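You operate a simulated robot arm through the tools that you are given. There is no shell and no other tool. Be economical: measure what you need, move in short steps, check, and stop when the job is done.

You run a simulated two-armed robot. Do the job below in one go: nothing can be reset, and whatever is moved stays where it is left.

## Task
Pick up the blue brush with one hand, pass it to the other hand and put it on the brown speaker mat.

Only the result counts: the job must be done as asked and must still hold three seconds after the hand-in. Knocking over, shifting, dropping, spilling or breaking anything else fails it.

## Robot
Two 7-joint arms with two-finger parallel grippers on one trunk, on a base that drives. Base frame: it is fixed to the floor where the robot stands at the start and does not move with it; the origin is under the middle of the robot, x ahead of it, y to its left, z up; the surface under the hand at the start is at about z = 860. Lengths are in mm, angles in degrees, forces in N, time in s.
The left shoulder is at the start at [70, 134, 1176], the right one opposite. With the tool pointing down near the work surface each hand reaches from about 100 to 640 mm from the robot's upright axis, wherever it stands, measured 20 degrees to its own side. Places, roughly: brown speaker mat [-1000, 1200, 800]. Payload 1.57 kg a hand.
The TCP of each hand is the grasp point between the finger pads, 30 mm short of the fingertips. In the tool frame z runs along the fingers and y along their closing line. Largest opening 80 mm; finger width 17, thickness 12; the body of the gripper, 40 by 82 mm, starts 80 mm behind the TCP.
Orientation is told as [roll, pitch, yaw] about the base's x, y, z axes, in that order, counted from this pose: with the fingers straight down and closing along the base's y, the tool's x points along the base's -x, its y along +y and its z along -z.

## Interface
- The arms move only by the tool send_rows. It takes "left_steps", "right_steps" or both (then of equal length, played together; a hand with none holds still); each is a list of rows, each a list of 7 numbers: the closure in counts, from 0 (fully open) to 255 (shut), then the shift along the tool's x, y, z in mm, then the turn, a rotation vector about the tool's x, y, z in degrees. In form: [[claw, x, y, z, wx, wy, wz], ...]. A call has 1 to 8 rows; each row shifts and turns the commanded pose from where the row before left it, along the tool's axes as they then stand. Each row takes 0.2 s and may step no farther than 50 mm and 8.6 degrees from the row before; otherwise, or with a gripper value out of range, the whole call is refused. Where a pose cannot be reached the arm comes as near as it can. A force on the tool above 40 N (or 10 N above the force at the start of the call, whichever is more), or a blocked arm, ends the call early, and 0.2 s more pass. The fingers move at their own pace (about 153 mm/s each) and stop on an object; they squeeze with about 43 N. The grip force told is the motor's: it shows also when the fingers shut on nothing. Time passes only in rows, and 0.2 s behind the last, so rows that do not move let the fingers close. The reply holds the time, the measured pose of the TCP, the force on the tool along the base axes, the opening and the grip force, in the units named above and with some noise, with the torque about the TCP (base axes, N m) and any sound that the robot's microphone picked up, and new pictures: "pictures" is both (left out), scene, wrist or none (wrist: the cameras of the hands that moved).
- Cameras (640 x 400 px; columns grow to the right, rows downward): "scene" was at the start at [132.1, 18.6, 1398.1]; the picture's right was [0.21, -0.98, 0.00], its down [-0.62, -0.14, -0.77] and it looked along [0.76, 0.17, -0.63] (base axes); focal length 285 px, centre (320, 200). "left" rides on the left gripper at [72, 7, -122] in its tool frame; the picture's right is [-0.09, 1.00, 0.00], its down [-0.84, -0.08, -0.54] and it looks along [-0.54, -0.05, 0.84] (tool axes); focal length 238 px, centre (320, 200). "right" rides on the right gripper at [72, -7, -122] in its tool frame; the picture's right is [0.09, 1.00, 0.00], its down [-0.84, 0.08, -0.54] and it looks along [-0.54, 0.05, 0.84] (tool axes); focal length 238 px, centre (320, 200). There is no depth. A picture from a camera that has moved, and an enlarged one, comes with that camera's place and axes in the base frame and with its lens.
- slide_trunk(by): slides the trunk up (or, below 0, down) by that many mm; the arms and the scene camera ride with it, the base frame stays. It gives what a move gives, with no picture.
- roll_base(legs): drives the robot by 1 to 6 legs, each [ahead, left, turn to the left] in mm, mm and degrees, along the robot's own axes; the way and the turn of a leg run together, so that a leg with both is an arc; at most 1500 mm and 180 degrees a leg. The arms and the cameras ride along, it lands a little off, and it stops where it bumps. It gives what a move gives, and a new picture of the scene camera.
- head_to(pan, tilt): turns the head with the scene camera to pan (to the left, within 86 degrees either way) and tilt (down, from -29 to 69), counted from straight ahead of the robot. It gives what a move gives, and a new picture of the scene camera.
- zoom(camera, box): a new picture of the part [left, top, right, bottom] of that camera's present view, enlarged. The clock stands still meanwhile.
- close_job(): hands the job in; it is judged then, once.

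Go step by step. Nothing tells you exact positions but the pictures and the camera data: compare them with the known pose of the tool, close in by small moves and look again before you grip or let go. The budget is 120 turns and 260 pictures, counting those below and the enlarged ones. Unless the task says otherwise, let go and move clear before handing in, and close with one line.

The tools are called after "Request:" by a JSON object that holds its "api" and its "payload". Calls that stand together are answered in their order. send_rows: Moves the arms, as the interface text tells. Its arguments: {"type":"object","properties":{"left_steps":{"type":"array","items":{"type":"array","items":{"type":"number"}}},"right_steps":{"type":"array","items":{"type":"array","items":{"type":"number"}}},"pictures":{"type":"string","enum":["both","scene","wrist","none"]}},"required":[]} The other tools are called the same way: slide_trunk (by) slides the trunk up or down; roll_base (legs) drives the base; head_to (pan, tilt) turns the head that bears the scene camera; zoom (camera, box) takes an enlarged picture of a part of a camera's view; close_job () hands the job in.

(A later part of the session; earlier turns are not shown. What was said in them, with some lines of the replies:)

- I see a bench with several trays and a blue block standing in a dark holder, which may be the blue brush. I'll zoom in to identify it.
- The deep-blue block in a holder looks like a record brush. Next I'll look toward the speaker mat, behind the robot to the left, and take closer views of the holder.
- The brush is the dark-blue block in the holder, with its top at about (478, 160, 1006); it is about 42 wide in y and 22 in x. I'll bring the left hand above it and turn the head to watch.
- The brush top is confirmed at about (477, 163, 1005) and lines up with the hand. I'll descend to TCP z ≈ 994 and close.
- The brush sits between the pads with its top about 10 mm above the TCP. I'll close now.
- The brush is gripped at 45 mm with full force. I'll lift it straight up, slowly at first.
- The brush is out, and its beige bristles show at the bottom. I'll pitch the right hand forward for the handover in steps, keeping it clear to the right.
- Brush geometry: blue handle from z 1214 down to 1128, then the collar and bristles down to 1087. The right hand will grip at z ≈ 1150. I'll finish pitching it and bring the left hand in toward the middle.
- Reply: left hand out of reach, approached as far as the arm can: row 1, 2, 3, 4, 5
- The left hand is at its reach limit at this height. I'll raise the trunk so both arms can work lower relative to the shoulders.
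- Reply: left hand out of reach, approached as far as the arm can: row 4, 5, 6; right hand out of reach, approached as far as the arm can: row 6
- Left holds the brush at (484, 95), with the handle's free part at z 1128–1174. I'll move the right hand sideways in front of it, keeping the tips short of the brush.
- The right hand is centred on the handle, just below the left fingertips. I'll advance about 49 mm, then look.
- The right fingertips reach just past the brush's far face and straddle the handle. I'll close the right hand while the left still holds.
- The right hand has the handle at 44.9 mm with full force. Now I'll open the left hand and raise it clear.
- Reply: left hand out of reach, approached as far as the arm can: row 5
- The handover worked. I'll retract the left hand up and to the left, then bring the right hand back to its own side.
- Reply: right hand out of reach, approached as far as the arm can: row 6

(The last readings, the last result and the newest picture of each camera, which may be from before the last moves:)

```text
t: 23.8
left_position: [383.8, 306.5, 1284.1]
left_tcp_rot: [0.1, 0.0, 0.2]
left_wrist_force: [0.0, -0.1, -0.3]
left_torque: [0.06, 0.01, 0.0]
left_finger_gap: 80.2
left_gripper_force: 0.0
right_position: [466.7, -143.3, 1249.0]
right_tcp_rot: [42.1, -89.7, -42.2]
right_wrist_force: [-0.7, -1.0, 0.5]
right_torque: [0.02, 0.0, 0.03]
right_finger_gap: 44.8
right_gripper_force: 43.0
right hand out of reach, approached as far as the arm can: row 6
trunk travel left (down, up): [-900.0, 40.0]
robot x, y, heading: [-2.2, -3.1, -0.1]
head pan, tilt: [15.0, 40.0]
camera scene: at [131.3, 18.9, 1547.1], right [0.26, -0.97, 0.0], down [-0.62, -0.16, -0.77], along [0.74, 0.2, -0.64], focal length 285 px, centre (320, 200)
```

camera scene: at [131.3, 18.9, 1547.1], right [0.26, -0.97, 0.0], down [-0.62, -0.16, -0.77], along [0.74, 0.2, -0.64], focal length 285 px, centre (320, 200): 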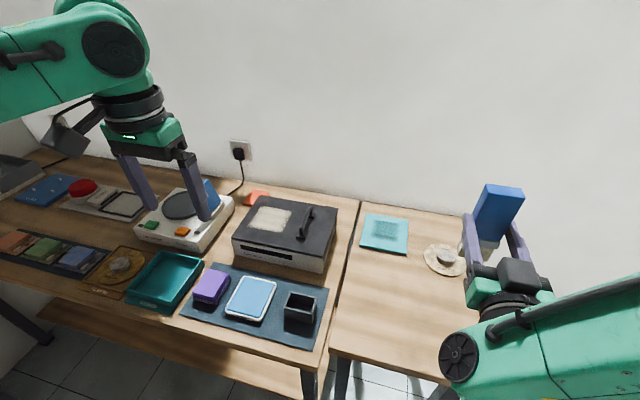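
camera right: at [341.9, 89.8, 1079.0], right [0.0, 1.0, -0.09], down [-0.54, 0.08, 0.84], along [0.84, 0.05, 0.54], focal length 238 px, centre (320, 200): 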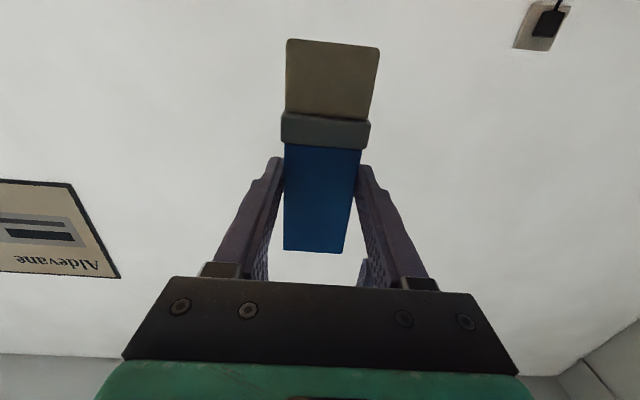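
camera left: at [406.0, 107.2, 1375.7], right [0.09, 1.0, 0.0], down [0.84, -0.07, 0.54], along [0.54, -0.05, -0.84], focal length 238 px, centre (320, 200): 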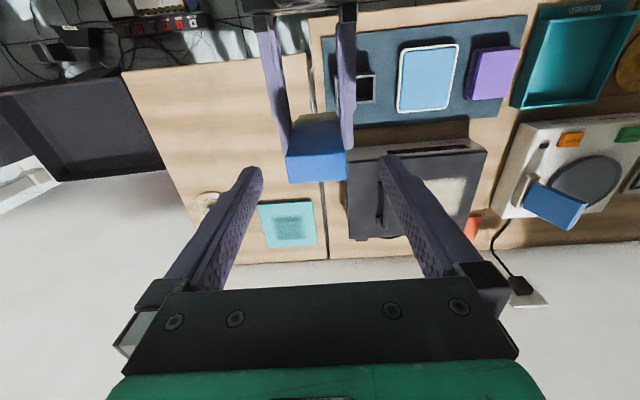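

Now I'll pitch the right hand back to pointing down, which lays the brush horizontal.

Request:
{"api": "send_rows", "payload": {"right_steps": [[255, 0, 0, -5, 0, 8.2, 0], [255, 0, 0, -5, 0, 8.2, 0], [255, 0, 0, -5, 0, 8.2, 0], [255, 0, 0, 0, 0, 8.2, 0], [255, 0, 0, 0, 0, 8.2, 0], [255, 0, 0, 0, 0, 8.2, 0], [255, 0, 0, 0, 0, 8.2, 0], [255, 0, 0, 0, 0, 8.2, 0]], "pictures": "none"}}

Request:
{"api": "send_rows", "payload": {"right_steps": [[255, 0, 0, 0, 0, 8.1, 0], [255, 0, 0, 0, 0, 8.1, 0], [255, 0, 0, 0, 0, 8.1, 0], [255, 0, 0, 0, 0, 0, 0]], "pictures": "both"}}

```text
t: 25.6
left_position: [384.5, 310.5, 1283.1]
left_tcp_rot: [-0.1, 0.0, 0.2]
left_wrist_force: [-0.4, 0.8, -0.5]
left_torque: [0.0, 0.0, -0.01]
left_finger_gap: 79.8
left_gripper_force: 0.2
right_position: [453.3, -139.3, 1251.7]
right_tcp_rot: [0.1, -24.1, 0.0]
right_wrist_force: [0.8, 0.8, -1.3]
right_torque: [-0.04, 0.04, 0.0]
right_finger_gap: 44.9
right_gripper_force: 43.0
trunk travel left (down, up): [-900.0, 40.0]
robot x, y, heading: [4.7, -1.9, -0.0]
head pan, tilt: [15.0, 40.0]
```

```text
t: 26.6
left_position: [382.3, 309.3, 1283.7]
left_tcp_rot: [0.0, -0.1, 0.1]
left_wrist_force: [-0.9, -0.7, -0.1]
left_torque: [0.01, -0.03, -0.01]
left_finger_gap: 80.0
left_gripper_force: 0.0
right_position: [452.5, -138.3, 1252.3]
right_tcp_rot: [0.0, 0.1, 0.0]
right_wrist_force: [0.1, 0.3, -0.5]
right_torque: [0.0, -0.03, 0.01]
right_finger_gap: 44.9
right_gripper_force: 42.8
trunk travel left (down, up): [-900.0, 40.0]
robot x, y, heading: [2.4, -1.0, -0.1]
head pan, tilt: [15.0, 40.0]
camera scene: at [130.0, 22.0, 1547.2], right [0.26, -0.97, 0.0], down [-0.62, -0.17, -0.77], along [0.74, 0.2, -0.64], focal length 285 px, centre (320, 200)
camera right: at [381.0, -145.6, 1374.0], right [-0.09, 1.0, 0.0], down [0.84, 0.08, 0.54], along [0.54, 0.05, -0.84], focal length 238 px, centre (320, 200)
```

scene: 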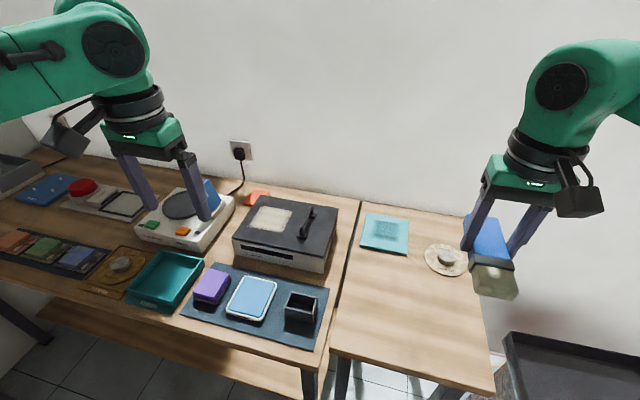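
right: 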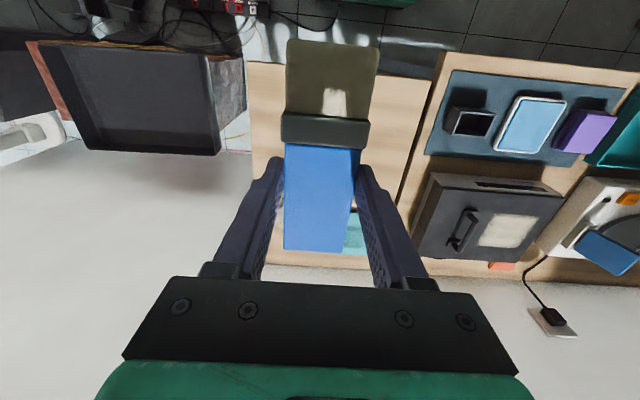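

The brush is held horizontally in the right hand. I'll tuck both arms closer, then turn the base to the left and look at the mat table.

Request:
{"api": "send_rows", "payload": {"left_steps": [[0, 30, -10, 0, 0, 0, 0], [0, 30, -10, 0, 0, 0, 0], [0, 20, -10, 0, 0, 0, 0]], "right_steps": [[255, 40, -10, 0, 0, 0, 0], [255, 40, -10, 0, 0, 0, 0], [255, 40, -10, 0, 0, 0, 0]], "pictures": "none"}}

Request:
{"api": "roll_base", "payload": {"legs": [[-60, 0, 0], [0, 0, 90]]}}

Request:
{"api": "head_to", "payload": {"pan": 60, "tilt": 40}}

Request:
{"api": "head_to", "payload": {"pan": 20, "tilt": 25}}

```text
t: 27.4
left_position: [300.5, 279.3, 1284.6]
left_tcp_rot: [-0.1, -0.1, 0.2]
left_wrist_force: [0.2, -0.1, 0.3]
left_torque: [0.0, -0.01, 0.01]
left_finger_gap: 80.0
left_gripper_force: 0.1
right_position: [331.6, -170.4, 1251.7]
right_tcp_rot: [0.0, -0.1, -0.1]
right_wrist_force: [0.1, 0.2, -0.9]
right_torque: [-0.01, -0.04, 0.02]
right_finger_gap: 44.8
right_gripper_force: 43.5
trunk travel left (down, up): [-900.0, 40.0]
robot x, y, heading: [4.8, 1.0, 0.1]
head pan, tilt: [15.0, 40.0]
```

```text
t: 32.1
left_position: [-337.9, 346.9, 1283.9]
left_tcp_rot: [-0.1, -0.1, 80.4]
left_wrist_force: [-0.7, 0.0, 0.1]
left_torque: [0.01, 0.03, 0.02]
left_finger_gap: 79.9
left_gripper_force: 0.1
right_position: [110.6, 299.5, 1252.2]
right_tcp_rot: [0.0, 0.2, 80.3]
right_wrist_force: [-0.1, -0.2, 0.0]
right_torque: [-0.03, -0.03, 0.0]
right_finger_gap: 45.1
right_gripper_force: 43.0
trunk travel left (down, up): [-900.0, 40.0]
robot x, y, heading: [-113.9, -3.8, 80.4]
head pan, tilt: [15.0, 40.0]
stopped in leg 2: the robot was blocked; the commanded pose is now the measured one
camera scene: at [-114.8, 135.0, 1547.0], right [1.0, 0.09, 0.0], down [0.06, -0.64, -0.77], along [-0.07, 0.76, -0.64], focal length 285 px, centre (320, 200)
```

scene: 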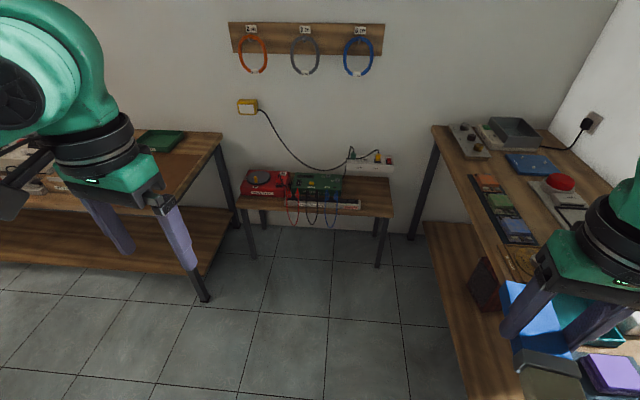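

```text
t: 33.2
left_position: [-338.4, 345.5, 1283.8]
left_tcp_rot: [0.0, 0.1, 80.2]
left_wrist_force: [0.1, -0.1, 0.1]
left_torque: [0.0, 0.02, 0.0]
left_finger_gap: 79.9
left_gripper_force: 0.1
right_position: [109.5, 298.8, 1251.7]
right_tcp_rot: [0.0, 0.0, 80.2]
right_wrist_force: [-0.4, -0.6, -1.0]
right_torque: [0.0, -0.02, -0.02]
right_finger_gap: 44.9
right_gripper_force: 42.7
trunk travel left (down, up): [-900.0, 40.0]
robot x, y, heading: [-117.1, -0.5, 79.7]
head pan, tilt: [60.0, 40.0]
camera scene: at [-172.0, 104.3, 1547.1], right [0.64, 0.77, 0.0], down [0.49, -0.41, -0.77], along [-0.59, 0.49, -0.64], focal length 285 px, centre (320, 200)
```

scene: 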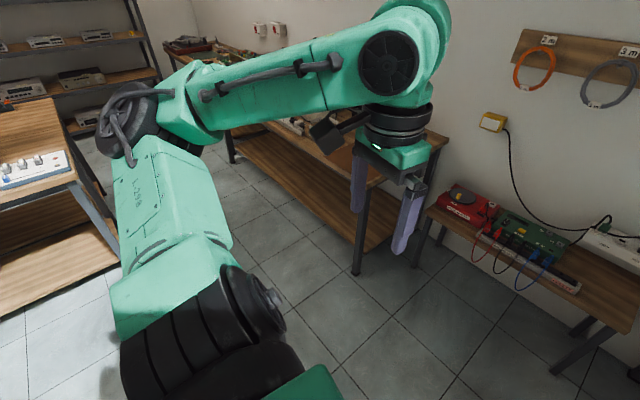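

```text
t: 34.2
left_position: [-338.3, 346.4, 1284.5]
left_tcp_rot: [-0.1, -0.1, 80.3]
left_wrist_force: [-0.3, 0.6, 0.1]
left_torque: [0.02, 0.01, 0.01]
left_finger_gap: 80.5
left_gripper_force: 0.1
right_position: [110.3, 298.9, 1251.8]
right_tcp_rot: [-0.1, 0.0, 80.2]
right_wrist_force: [0.1, 0.1, -1.5]
right_torque: [0.0, 0.0, -0.01]
right_finger_gap: 44.7
right_gripper_force: 42.7
trunk travel left (down, up): [-900.0, 40.0]
robot x, y, heading: [-111.6, -2.8, 80.2]
head pan, tilt: [20.0, 25.0]
camera scene: at [-123.6, 140.2, 1570.4], right [0.98, 0.18, 0.0], down [0.07, -0.42, -0.91], along [-0.16, 0.89, -0.42], focal length 285 px, centre (320, 200)
```

scene: 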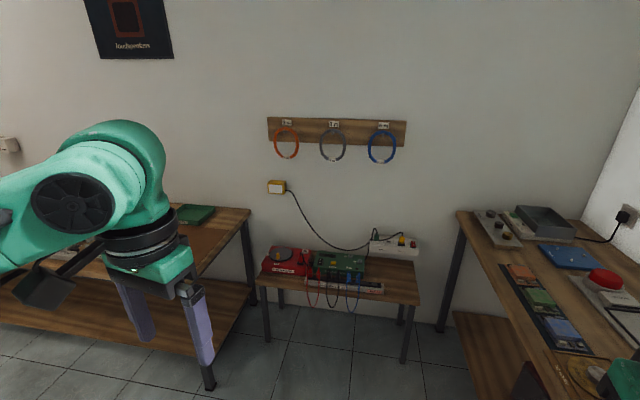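

The turn stopped at 80° with something blocking it. I'll look around low on the right side to find what it touched.

Request:
{"api": "head_to", "payload": {"pan": -70, "tilt": 55}}

Request:
{"api": "head_to", "payload": {"pan": 86, "tilt": 55}}

```text
t: 35.9
left_position: [-338.1, 346.1, 1284.5]
left_tcp_rot: [-0.1, 0.0, 80.3]
left_wrist_force: [0.3, 0.7, 0.3]
left_torque: [0.01, 0.02, -0.01]
left_finger_gap: 79.9
left_gripper_force: 0.0
right_position: [110.4, 299.3, 1251.9]
right_tcp_rot: [-0.1, -0.1, 80.1]
right_wrist_force: [-1.0, 0.7, -1.0]
right_torque: [-0.02, 0.0, 0.0]
right_finger_gap: 44.8
right_gripper_force: 43.2
trunk travel left (down, up): [-900.0, 40.0]
robot x, y, heading: [-114.9, -4.5, 80.1]
head pan, tilt: [-70.0, 55.0]
camera scene: at [-36.2, 62.4, 1526.5], right [0.18, -0.98, 0.0], down [-0.81, -0.15, -0.57], along [0.56, 0.1, -0.82], focal length 285 px, centre (320, 200)
```

scene: 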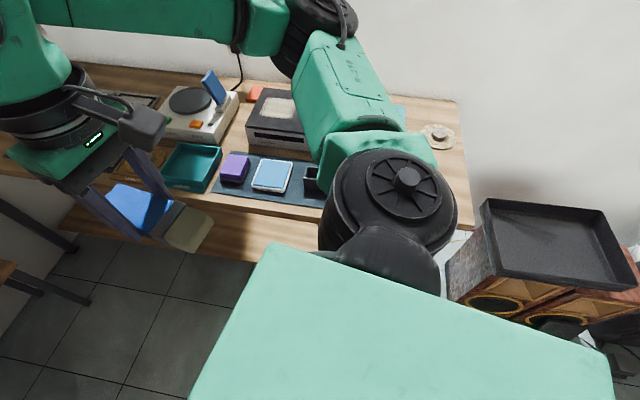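

```text
t: 38.3
left_position: [-338.4, 346.6, 1283.8]
left_tcp_rot: [-0.2, 0.0, 80.2]
left_wrist_force: [-0.6, -0.7, -0.7]
left_torque: [0.0, 0.01, -0.02]
left_finger_gap: 79.8
left_gripper_force: 0.0
right_position: [108.7, 300.0, 1251.8]
right_tcp_rot: [0.0, 0.1, 80.2]
right_wrist_force: [0.2, 0.5, -0.5]
right_torque: [0.0, 0.03, 0.01]
right_finger_gap: 45.0
right_gripper_force: 43.5
trunk travel left (down, up): [-900.0, 40.0]
robot x, y, heading: [-116.2, -3.5, 80.3]
head pan, tilt: [85.9, 55.0]
camera scene: at [-177.2, 67.0, 1526.4], right [0.24, 0.97, 0.0], down [0.8, -0.2, -0.57], along [-0.56, 0.14, -0.82], focal length 285 px, centre (320, 200)
```

scene: 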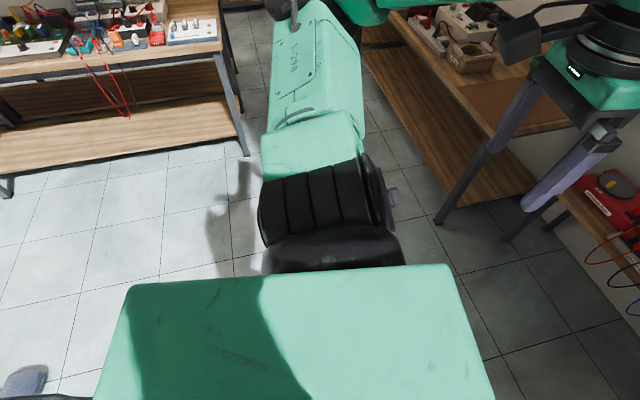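

Nothing on the bench appears disturbed. I'll move away from the bench (robot's left) before finishing the turn.

Request:
{"api": "roll_base", "payload": {"legs": [[0, 200, 0]]}}

```text
t: 39.9
left_position: [-522.7, 380.1, 1285.8]
left_tcp_rot: [0.1, 0.0, 79.9]
left_wrist_force: [-0.6, 0.7, 0.0]
left_torque: [0.02, 0.03, -0.02]
left_finger_gap: 80.0
left_gripper_force: 0.1
right_position: [-75.6, 330.6, 1251.4]
right_tcp_rot: [0.2, 0.0, 79.9]
right_wrist_force: [0.0, -0.3, -1.5]
right_torque: [0.02, 0.03, 0.01]
right_finger_gap: 44.9
right_gripper_force: 43.2
trunk travel left (down, up): [-900.0, 40.0]
robot x, y, heading: [-302.2, 33.1, 79.6]
head pan, tilt: [85.9, 55.0]
camera scene: at [-362.8, 100.2, 1526.7], right [0.25, 0.97, 0.0], down [0.79, -0.2, -0.58], along [-0.56, 0.14, -0.82], focal length 285 px, centre (320, 200)
```

scene: 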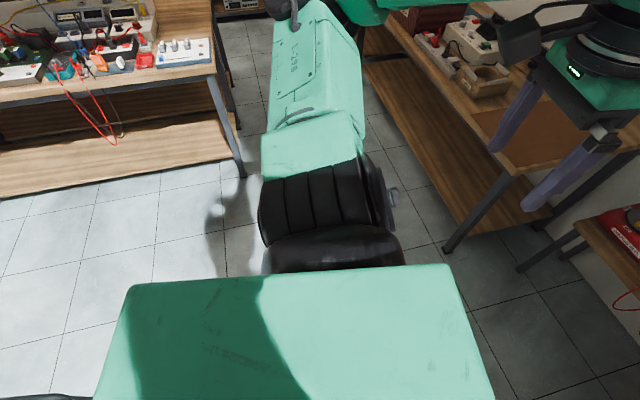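

The path is clear. The mat's near edge is at about y = 935, spanning x ≈ -1120 to -887. I'll finish the turn and drive to about (-1060, 480).

Request:
{"api": "roll_base", "payload": {"legs": [[0, 0, 10], [0, 750, 0]]}}

Request:
{"api": "head_to", "payload": {"pan": 0, "tilt": 40}}

```text
t: 44.6
left_position: [-1327.2, 339.7, 1284.6]
left_tcp_rot: [-0.1, 0.0, 90.0]
left_wrist_force: [0.2, 1.4, -0.3]
left_torque: [-0.01, 0.0, -0.02]
left_finger_gap: 79.7
left_gripper_force: 0.1
right_position: [-876.8, 368.5, 1252.5]
right_tcp_rot: [0.1, -0.1, 89.8]
right_wrist_force: [-0.7, 0.5, -0.2]
right_torque: [0.01, 0.0, -0.01]
right_finger_gap: 45.0
right_gripper_force: 43.2
trunk travel left (down, up): [-900.0, 40.0]
robot x, y, heading: [-1048.3, 33.2, 89.8]
head pan, tilt: [85.9, 55.0]
camera scene: at [-1120.6, 92.1, 1526.5], right [0.07, 1.0, 0.0], down [0.82, -0.06, -0.57], along [-0.57, 0.04, -0.82], focal length 285 px, centre (320, 200)
```

scene: 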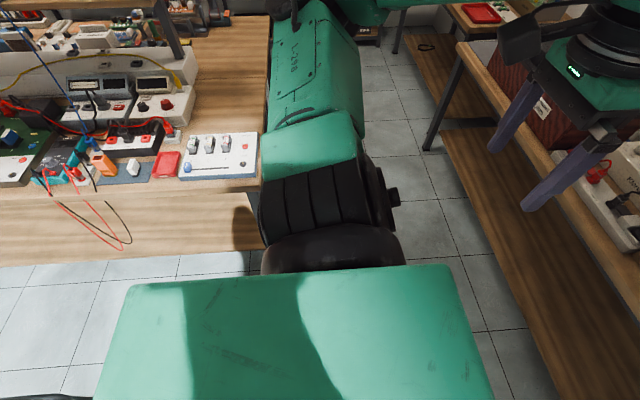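

```text
t: 46.2
left_position: [-1327.2, 340.5, 1284.4]
left_tcp_rot: [-0.1, 0.0, 90.0]
left_wrist_force: [-0.1, 0.6, 0.8]
left_torque: [0.0, 0.01, 0.0]
left_finger_gap: 79.9
left_gripper_force: 0.1
right_position: [-877.6, 367.8, 1251.9]
right_tcp_rot: [0.0, -0.1, 89.9]
right_wrist_force: [0.1, -0.3, -0.8]
right_torque: [0.0, -0.03, -0.03]
right_finger_gap: 44.8
right_gripper_force: 43.5
trunk travel left (down, up): [-900.0, 40.0]
robot x, y, heading: [-1048.7, 36.4, 89.9]
head pan, tilt: [0.0, 40.0]
camera scene: at [-1050.4, 171.9, 1547.1], right [1.0, 0.0, 0.0], down [0.0, -0.64, -0.77], along [0.0, 0.77, -0.64], focal length 285 px, centre (320, 200)
```

scene: 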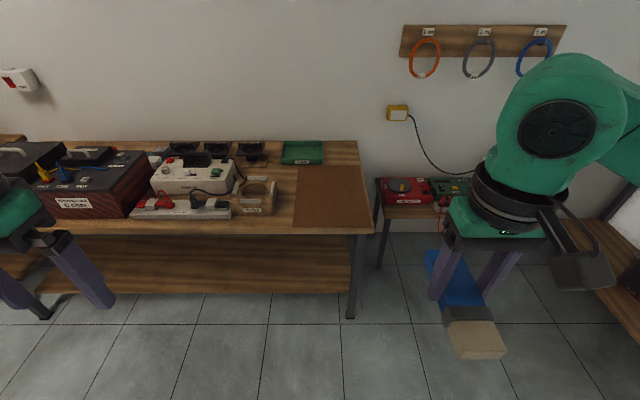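

The mat and its table are straight ahead, with open mat at x ≈ -1155..-860. I'll drive forward about 460 mm.

Request:
{"api": "roll_base", "payload": {"legs": [[460, 0, 0]]}}

Request:
{"api": "head_to", "payload": {"pan": 0, "tilt": 52}}

```text
t: 49.0
left_position: [-1320.3, 798.9, 1285.3]
left_tcp_rot: [-0.1, -0.1, 89.2]
left_wrist_force: [0.2, -0.4, -0.4]
left_torque: [0.0, 0.03, 0.0]
left_finger_gap: 80.1
left_gripper_force: 0.2
right_position: [-869.6, 822.8, 1253.3]
right_tcp_rot: [0.0, -0.1, 89.1]
right_wrist_force: [-0.1, 0.0, -0.7]
right_torque: [0.0, -0.03, 0.0]
right_finger_gap: 45.0
right_gripper_force: 43.2
trunk travel left (down, up): [-900.0, 40.0]
robot x, y, heading: [-1045.4, 492.9, 89.1]
head pan, tilt: [0.0, 40.0]
camera scene: at [-1044.3, 627.2, 1547.4], right [1.0, -0.02, 0.0], down [-0.01, -0.64, -0.77], along [0.01, 0.77, -0.64], focal length 285 px, centre (320, 200)
```

scene: 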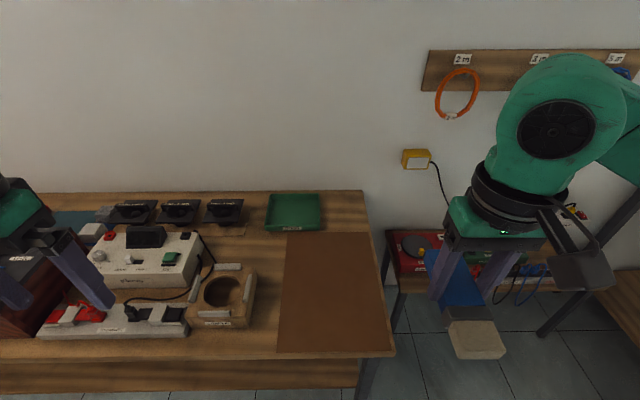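

```text
t: 49.7
left_position: [-1319.6, 800.6, 1284.8]
left_tcp_rot: [-0.1, 0.0, 89.3]
left_wrist_force: [-0.8, -0.6, -0.1]
left_torque: [0.0, -0.01, 0.01]
left_finger_gap: 80.0
left_gripper_force: 0.1
right_position: [-868.5, 823.5, 1251.6]
right_tcp_rot: [0.0, -0.1, 89.0]
right_wrist_force: [-0.5, 0.1, -0.4]
right_torque: [-0.01, -0.03, 0.03]
right_finger_gap: 44.9
right_gripper_force: 42.7
trunk travel left (down, up): [-900.0, 40.0]
robot x, y, heading: [-1046.5, 495.9, 89.1]
head pan, tilt: [0.0, 52.0]
camera scene: at [-1044.4, 619.7, 1530.3], right [1.0, -0.02, 0.0], down [-0.01, -0.79, -0.62], along [0.01, 0.62, -0.79], focal length 285 px, centre (320, 200)
```

scene: 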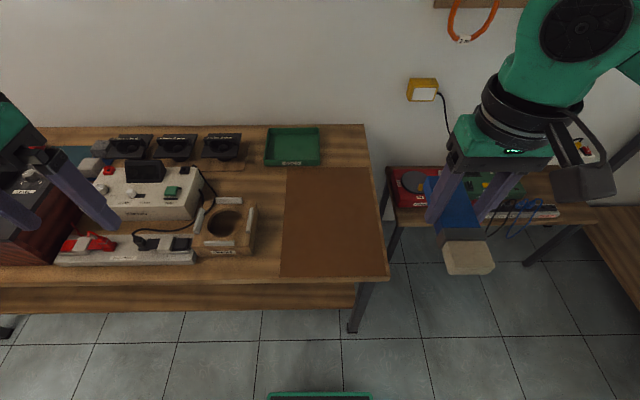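

Stereo from the two views puts the mat surface at z ≈ 760, spanning x -1147..-843 and y 949..1383. I'll lower the trunk 250 mm, then move the right hand over the mat near (-985, 1080).

Request:
{"api": "slide_trunk", "payload": {"by": -250}}

Request:
{"api": "send_rows", "payload": {"right_steps": [[255, -40, 0, 0, 0, 0, 0], [255, -40, 19, 0, 0, 0, 0], [255, -40, 19, 0, 0, 0, 0], [255, -40, 19, 0, 0, 0, 0], [255, -40, 19, 0, 0, 0, 0], [255, -40, 19, 0, 0, 0, 0], [255, -17, 19, 0, 0, 0, 0], [255, 0, 0, 0, 0, 0, 0]], "pictures": "both"}}

```text
t: 52.3
left_position: [-1319.1, 801.8, 1034.5]
left_tcp_rot: [0.0, 0.0, 89.3]
left_wrist_force: [-0.6, -0.4, 1.1]
left_torque: [0.0, 0.0, -0.06]
left_finger_gap: 80.3
left_gripper_force: 0.0
right_position: [-869.5, 823.4, 1001.9]
right_tcp_rot: [-0.1, 0.0, 89.0]
right_wrist_force: [-0.1, -0.2, -0.4]
right_torque: [-0.02, -0.01, -0.04]
right_finger_gap: 44.9
right_gripper_force: 43.0
trunk travel left (down, up): [-650.0, 290.0]
robot x, y, heading: [-1045.1, 489.8, 89.1]
head pan, tilt: [0.0, 52.0]
```

```text
t: 54.1
left_position: [-1319.5, 802.2, 1034.5]
left_tcp_rot: [0.0, 0.0, 89.4]
left_wrist_force: [0.7, 0.4, -0.5]
left_torque: [-0.01, 0.0, -0.03]
left_finger_gap: 80.0
left_gripper_force: 0.1
right_position: [-973.1, 1066.9, 996.7]
right_tcp_rot: [0.1, 0.0, 89.1]
right_wrist_force: [-0.1, 1.0, -0.8]
right_torque: [-0.03, -0.02, 0.02]
right_finger_gap: 44.6
right_gripper_force: 42.9
right hand out of reach, approached as far as the arm can: row 7
trunk travel left (down, up): [-650.0, 290.0]
robot x, y, heading: [-1044.6, 496.3, 88.9]
head pan, tilt: [0.0, 52.0]
camera scene: at [-1044.2, 619.9, 1280.3], right [1.0, -0.02, 0.0], down [-0.01, -0.79, -0.62], along [0.01, 0.62, -0.79], focal length 285 px, centre (320, 200)
camera right: at [-966.8, 994.3, 1118.2], right [-1.0, -0.08, 0.0], down [-0.07, 0.84, 0.54], along [-0.04, 0.54, -0.84], focal length 238 px, centre (320, 200)
```

scene: 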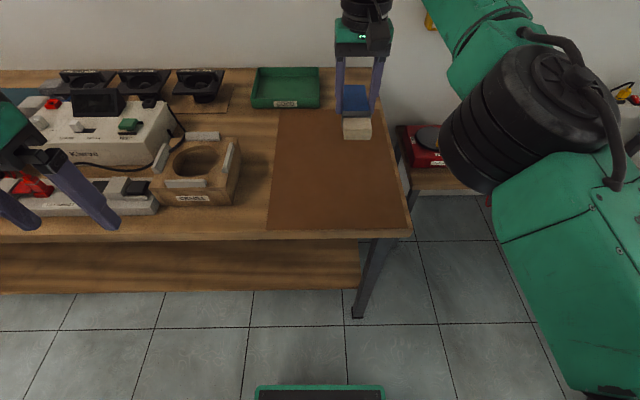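
right: 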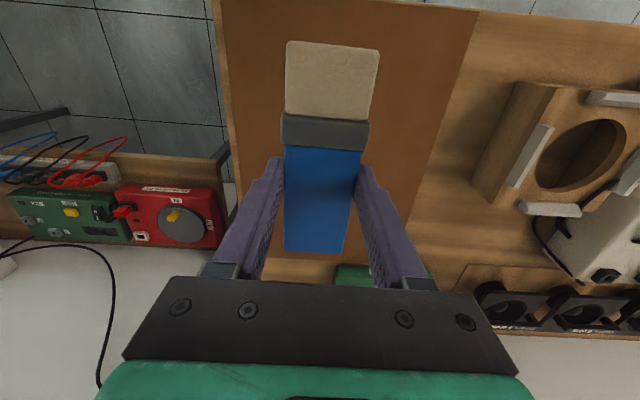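

The brush is over the mat, clear of the edges. I'll descend to about z 840 and check.

Request:
{"api": "send_rows", "payload": {"right_steps": [[255, 3, 0, 40, 0, 0, 0], [255, 0, 0, 40, 0, 0, 0], [255, 0, 0, 40, 0, 0, 0], [255, 0, 0, 35, 0, 0, 0], [255, 0, 0, 0, 0, 0, 0]], "pictures": "both"}}

Request:
{"api": "zoom", "payload": {"camera": "scene", "box": [260, 60, 440, 250]}}

```text
t: 55.3
left_position: [-1320.4, 800.8, 1034.6]
left_tcp_rot: [0.0, 0.0, 89.3]
left_wrist_force: [0.0, 0.4, -0.3]
left_torque: [0.03, 0.0, 0.0]
left_finger_gap: 80.0
left_gripper_force: 0.1
right_position: [-972.5, 1060.3, 841.2]
right_tcp_rot: [0.0, 0.0, 89.1]
right_wrist_force: [0.7, 0.6, -0.5]
right_torque: [-0.01, -0.01, -0.01]
right_finger_gap: 44.7
right_gripper_force: 43.0
trunk travel left (down, up): [-650.0, 290.0]
robot x, y, heading: [-1043.4, 498.6, 89.1]
head pan, tilt: [0.0, 52.0]
camera scene: at [-1044.8, 619.3, 1280.3], right [1.0, -0.02, 0.0], down [-0.01, -0.79, -0.62], along [0.01, 0.62, -0.79], focal length 285 px, centre (320, 200)
camera right: at [-966.6, 989.1, 962.5], right [-1.0, -0.08, 0.0], down [-0.06, 0.84, 0.54], along [-0.04, 0.54, -0.84], focal length 238 px, centre (320, 200)
```

scene: 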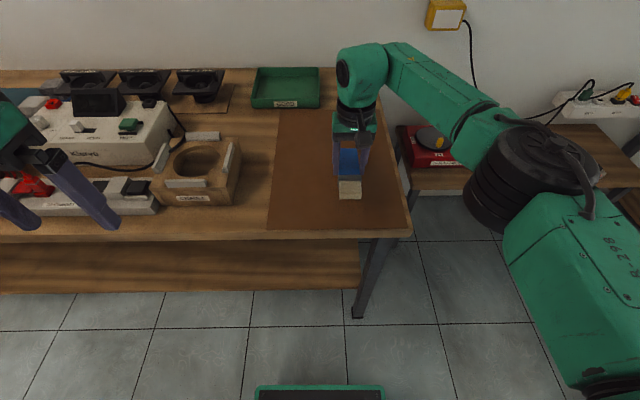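
right: 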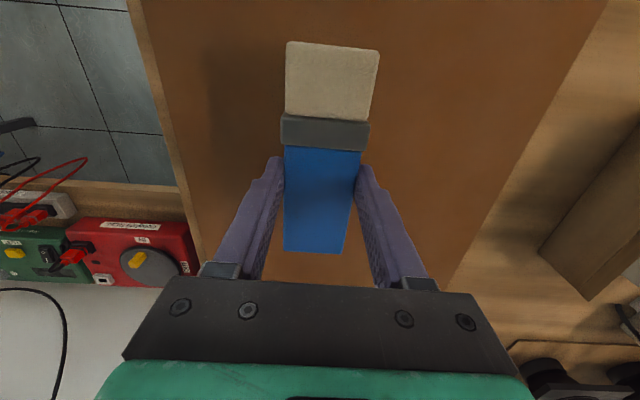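

```text
2.11 times, centred on (350, 155) of scene
camera zoom: at [-1044.8, 619.3, 1280.3], right [1.0, -0.02, 0.0], down [-0.01, -0.79, -0.62], along [0.01, 0.62, -0.79], focal length 601 px, centre (257, 295)
```

zoom: 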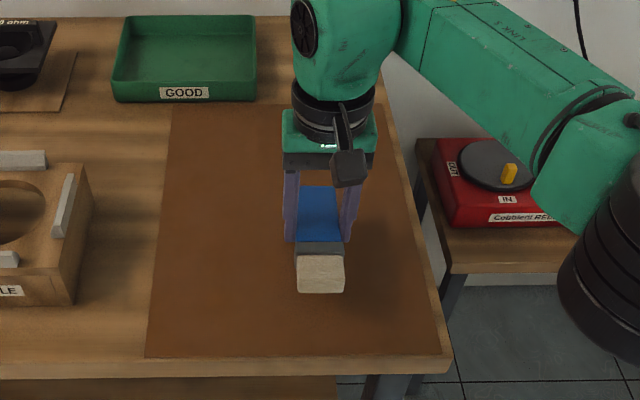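

Now I'll make small downward steps, watching for contact force.

Request:
{"api": "send_rows", "payload": {"right_steps": [[255, 0, 0, 15, 0, 0, 0], [255, 0, 0, 10, 0, 0, 0], [255, 0, 0, 5, 0, 0, 0], [255, 0, 0, 4, 0, 0, 0], [255, 0, 0, 0, 0, 0, 0]], "pictures": "wrist"}}

Request:
{"api": "send_rows", "payload": {"right_steps": [[255, 0, 0, 3, 0, 0, 0], [255, 0, 0, 3, 0, 0, 0], [255, 0, 0, 3, 0, 0, 0]], "pictures": "none"}}

Request:
{"api": "send_rows", "payload": {"right_steps": [[255, 0, 0, 2, 0, 0, 0], [255, 0, 0, 2, 0, 0, 0], [255, 0, 0, 2, 0, 0, 0]], "pictures": "both"}}

```text
t: 56.5
left_position: [-1320.5, 801.1, 1034.3]
left_tcp_rot: [-0.1, 0.0, 89.3]
left_wrist_force: [-0.1, -0.6, 0.2]
left_torque: [-0.01, -0.01, -0.01]
left_finger_gap: 80.0
left_gripper_force: 0.1
right_position: [-973.3, 1061.9, 806.7]
right_tcp_rot: [0.0, -0.1, 89.1]
right_wrist_force: [0.8, -0.2, -1.1]
right_torque: [0.01, 0.01, -0.01]
right_finger_gap: 45.2
right_gripper_force: 42.9
trunk travel left (down, up): [-650.0, 290.0]
robot x, y, heading: [-1042.1, 491.3, 88.9]
head pan, tilt: [0.0, 52.0]
camera right: at [-967.3, 990.4, 928.0], right [-1.0, -0.08, 0.0], down [-0.06, 0.84, 0.54], along [-0.04, 0.54, -0.84], focal length 238 px, centre (320, 200)
```

right: 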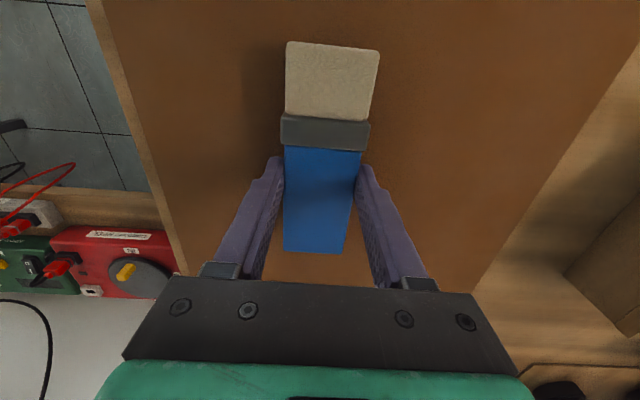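

```text
t: 57.3
left_position: [-1320.8, 801.0, 1034.1]
left_tcp_rot: [-0.1, 0.1, 89.3]
left_wrist_force: [0.1, -0.5, -0.3]
left_torque: [0.0, 0.01, -0.01]
left_finger_gap: 79.9
left_gripper_force: 0.1
right_position: [-974.4, 1062.2, 797.4]
right_tcp_rot: [0.0, 0.0, 89.1]
right_wrist_force: [0.8, -0.1, 1.1]
right_torque: [-0.02, 0.0, 0.02]
right_finger_gap: 45.0
right_gripper_force: 43.1
trunk travel left (down, up): [-650.0, 290.0]
robot x, y, heading: [-1044.7, 497.5, 89.1]
head pan, tilt: [0.0, 52.0]
```

```text
t: 58.1
left_position: [-1320.2, 797.6, 1035.0]
left_tcp_rot: [-0.1, -0.2, 89.3]
left_wrist_force: [0.1, 0.9, -0.3]
left_torque: [0.03, 0.02, 0.01]
left_finger_gap: 80.3
left_gripper_force: 0.1
right_position: [-974.3, 1063.8, 796.5]
right_tcp_rot: [0.1, -0.5, 88.9]
right_wrist_force: [1.8, 11.8, 35.0]
right_torque: [-0.56, -0.11, 0.0]
right_finger_gap: 45.1
right_gripper_force: 43.0
trunk travel left (down, up): [-650.0, 290.0]
robot x, y, heading: [-1048.8, 495.5, 88.9]
head pan, tilt: [0.0, 52.0]
camera scene: at [-1044.8, 616.2, 1281.1], right [1.0, -0.02, 0.0], down [-0.01, -0.79, -0.62], along [0.01, 0.62, -0.79], focal length 285 px, centre (320, 200)
camera right: at [-967.7, 989.4, 917.3], right [-1.0, -0.08, 0.0], down [-0.06, 0.83, 0.55], along [-0.04, 0.55, -0.84], focal length 238 px, centre (320, 200)
```

scene: 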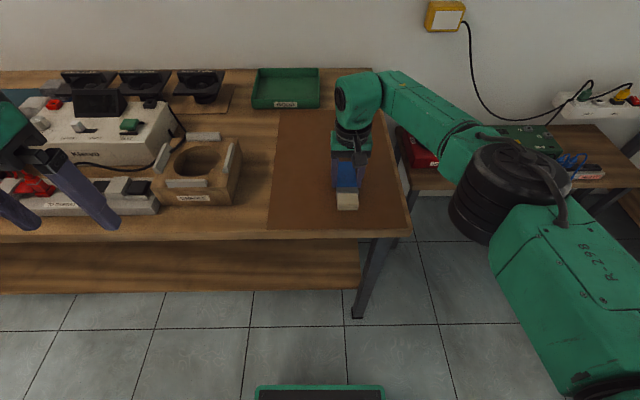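
right: 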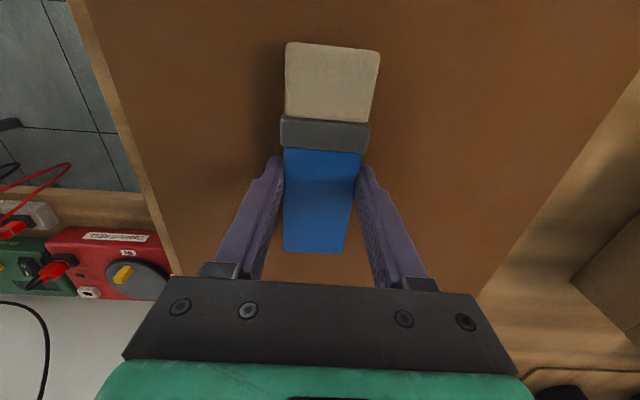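

The brush is touching the mat (35 N). I'll relieve the pressure by about 3 mm, open, and lift away.

Request:
{"api": "send_rows", "payload": {"right_steps": [[255, 0, 0, -3, 0, 0, 0], [255, 0, 0, -0.5, 0, 0, 0], [255, 0, 0, 0, 0, 0, 0]], "pictures": "none"}}

```text
t: 58.9
left_position: [-1319.8, 799.9, 1034.9]
left_tcp_rot: [0.0, -0.2, 89.4]
left_wrist_force: [-0.2, 0.2, 0.3]
left_torque: [-0.01, 0.0, 0.01]
left_finger_gap: 80.0
left_gripper_force: 0.1
right_position: [-974.4, 1062.1, 796.4]
right_tcp_rot: [0.0, -0.1, 89.1]
right_wrist_force: [0.2, 8.1, 15.9]
right_torque: [1.2, 0.11, 0.0]
right_finger_gap: 45.1
right_gripper_force: 43.1
trunk travel left (down, up): [-650.0, 290.0]
robot x, y, heading: [-1043.2, 497.6, 89.2]
head pan, tilt: [0.0, 52.0]
```

Request:
{"api": "send_rows", "payload": {"right_steps": [[255, 0, 0, -1.5, 0, 0, 0], [255, 0, 0, 0, 0, 0, 0]], "pictures": "none"}}

```text
t: 59.5
left_position: [-1320.3, 800.4, 1034.5]
left_tcp_rot: [-0.1, -0.1, 89.3]
left_wrist_force: [-0.3, -0.3, 0.2]
left_torque: [0.02, 0.01, -0.01]
left_finger_gap: 80.0
left_gripper_force: 0.1
right_position: [-973.9, 1061.5, 796.1]
right_tcp_rot: [-0.1, 0.1, 89.2]
right_wrist_force: [-1.3, 3.6, 5.8]
right_torque: [0.61, 0.07, 0.08]
right_finger_gap: 44.9
right_gripper_force: 42.8
trunk travel left (down, up): [-650.0, 290.0]
robot x, y, heading: [-1045.9, 496.0, 89.4]
head pan, tilt: [0.0, 52.0]
```

Only a light contact force remains, so I'll release slowly.

Request:
{"api": "send_rows", "payload": {"right_steps": [[100, 0, 0, 0, 0, 0, 0], [0, 0, 0, 0, 0, 0, 0], [0, 0, 0, 0, 0, 0, 0]], "pictures": "wrist"}}

Request:
{"api": "send_rows", "payload": {"right_steps": [[0, 0, 0, -15, 0, 0, 0], [0, 0, 0, -30, 0, 0, 0], [0, 0, 0, -40, 0, 0, 0], [0, 0, 0, -40, 0, 0, 0], [0, 0, 0, -40, 0, 0, 0]], "pictures": "both"}}

```text
t: 60.3
left_position: [-1320.3, 801.3, 1033.9]
left_tcp_rot: [-0.1, 0.0, 89.3]
left_wrist_force: [0.1, 0.7, 0.6]
left_torque: [0.0, -0.01, 0.03]
left_finger_gap: 79.8
left_gripper_force: 0.1
right_position: [-972.6, 1062.2, 797.4]
right_tcp_rot: [0.0, 0.1, 89.1]
right_wrist_force: [0.3, 0.1, 0.6]
right_torque: [0.0, 0.01, -0.01]
right_finger_gap: 80.3
right_gripper_force: 0.1
trunk travel left (down, up): [-650.0, 290.0]
robot x, y, heading: [-1042.9, 493.7, 88.8]
head pan, tilt: [0.0, 52.0]
camera right: at [-967.4, 991.2, 918.5], right [-1.0, -0.08, 0.0], down [-0.06, 0.84, 0.54], along [-0.04, 0.54, -0.84], focal length 238 px, centre (320, 200)
```

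right: 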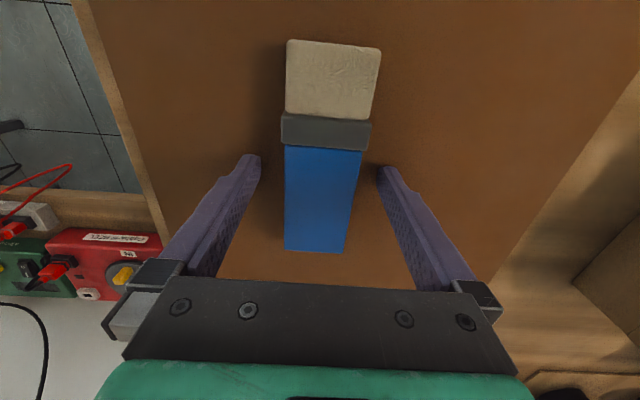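

```text
t: 61.5
left_position: [-1319.6, 800.3, 1034.4]
left_tcp_rot: [-0.2, -0.1, 89.3]
left_wrist_force: [0.4, 0.0, 0.1]
left_torque: [-0.01, -0.01, -0.01]
left_finger_gap: 79.7
left_gripper_force: 0.0
right_position: [-974.3, 1061.7, 962.9]
right_tcp_rot: [0.0, 0.0, 89.2]
right_wrist_force: [0.5, -0.8, 0.2]
right_torque: [-0.01, 0.03, 0.02]
right_finger_gap: 79.9
right_gripper_force: 0.0
trunk travel left (down, up): [-650.0, 290.0]
robot x, y, heading: [-1046.0, 493.9, 89.3]
head pan, tilt: [0.0, 52.0]
camera scene: at [-1045.1, 618.7, 1280.3], right [1.0, -0.02, 0.0], down [-0.01, -0.79, -0.62], along [0.01, 0.62, -0.79], focal length 285 px, centre (320, 200)
camera right: at [-967.7, 989.9, 1083.9], right [-1.0, -0.08, 0.0], down [-0.07, 0.84, 0.54], along [-0.04, 0.54, -0.84], focal length 238 px, centre (320, 200)
```

scene: 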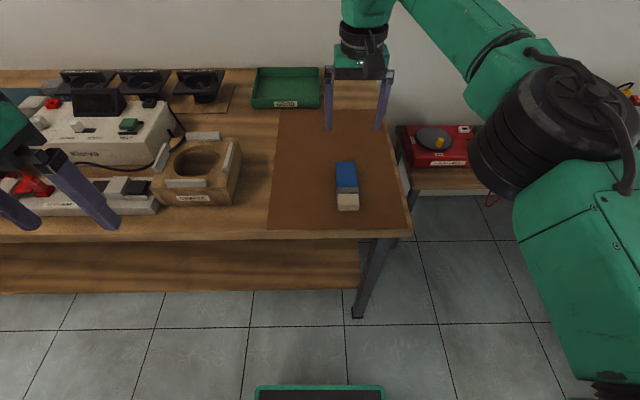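
right: 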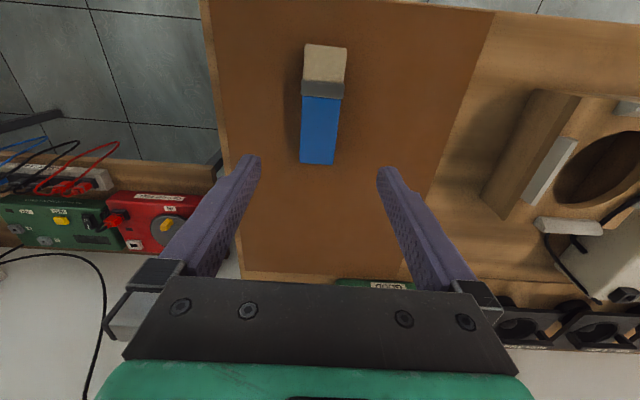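

The brush lies flat and fully on the brown mat, and both hands are open and clear, so I'm handing in.

Request:
{"api": "close_job", "payload": {}}

```text
The job is handed in.
```

I picked up the blue brush with the left hand, passed it to the right hand and laid it flat on the brown speaker mat. The base was blocked once while turning away from the bench; I couldn't tell what it touched, but nothing I could see had moved.
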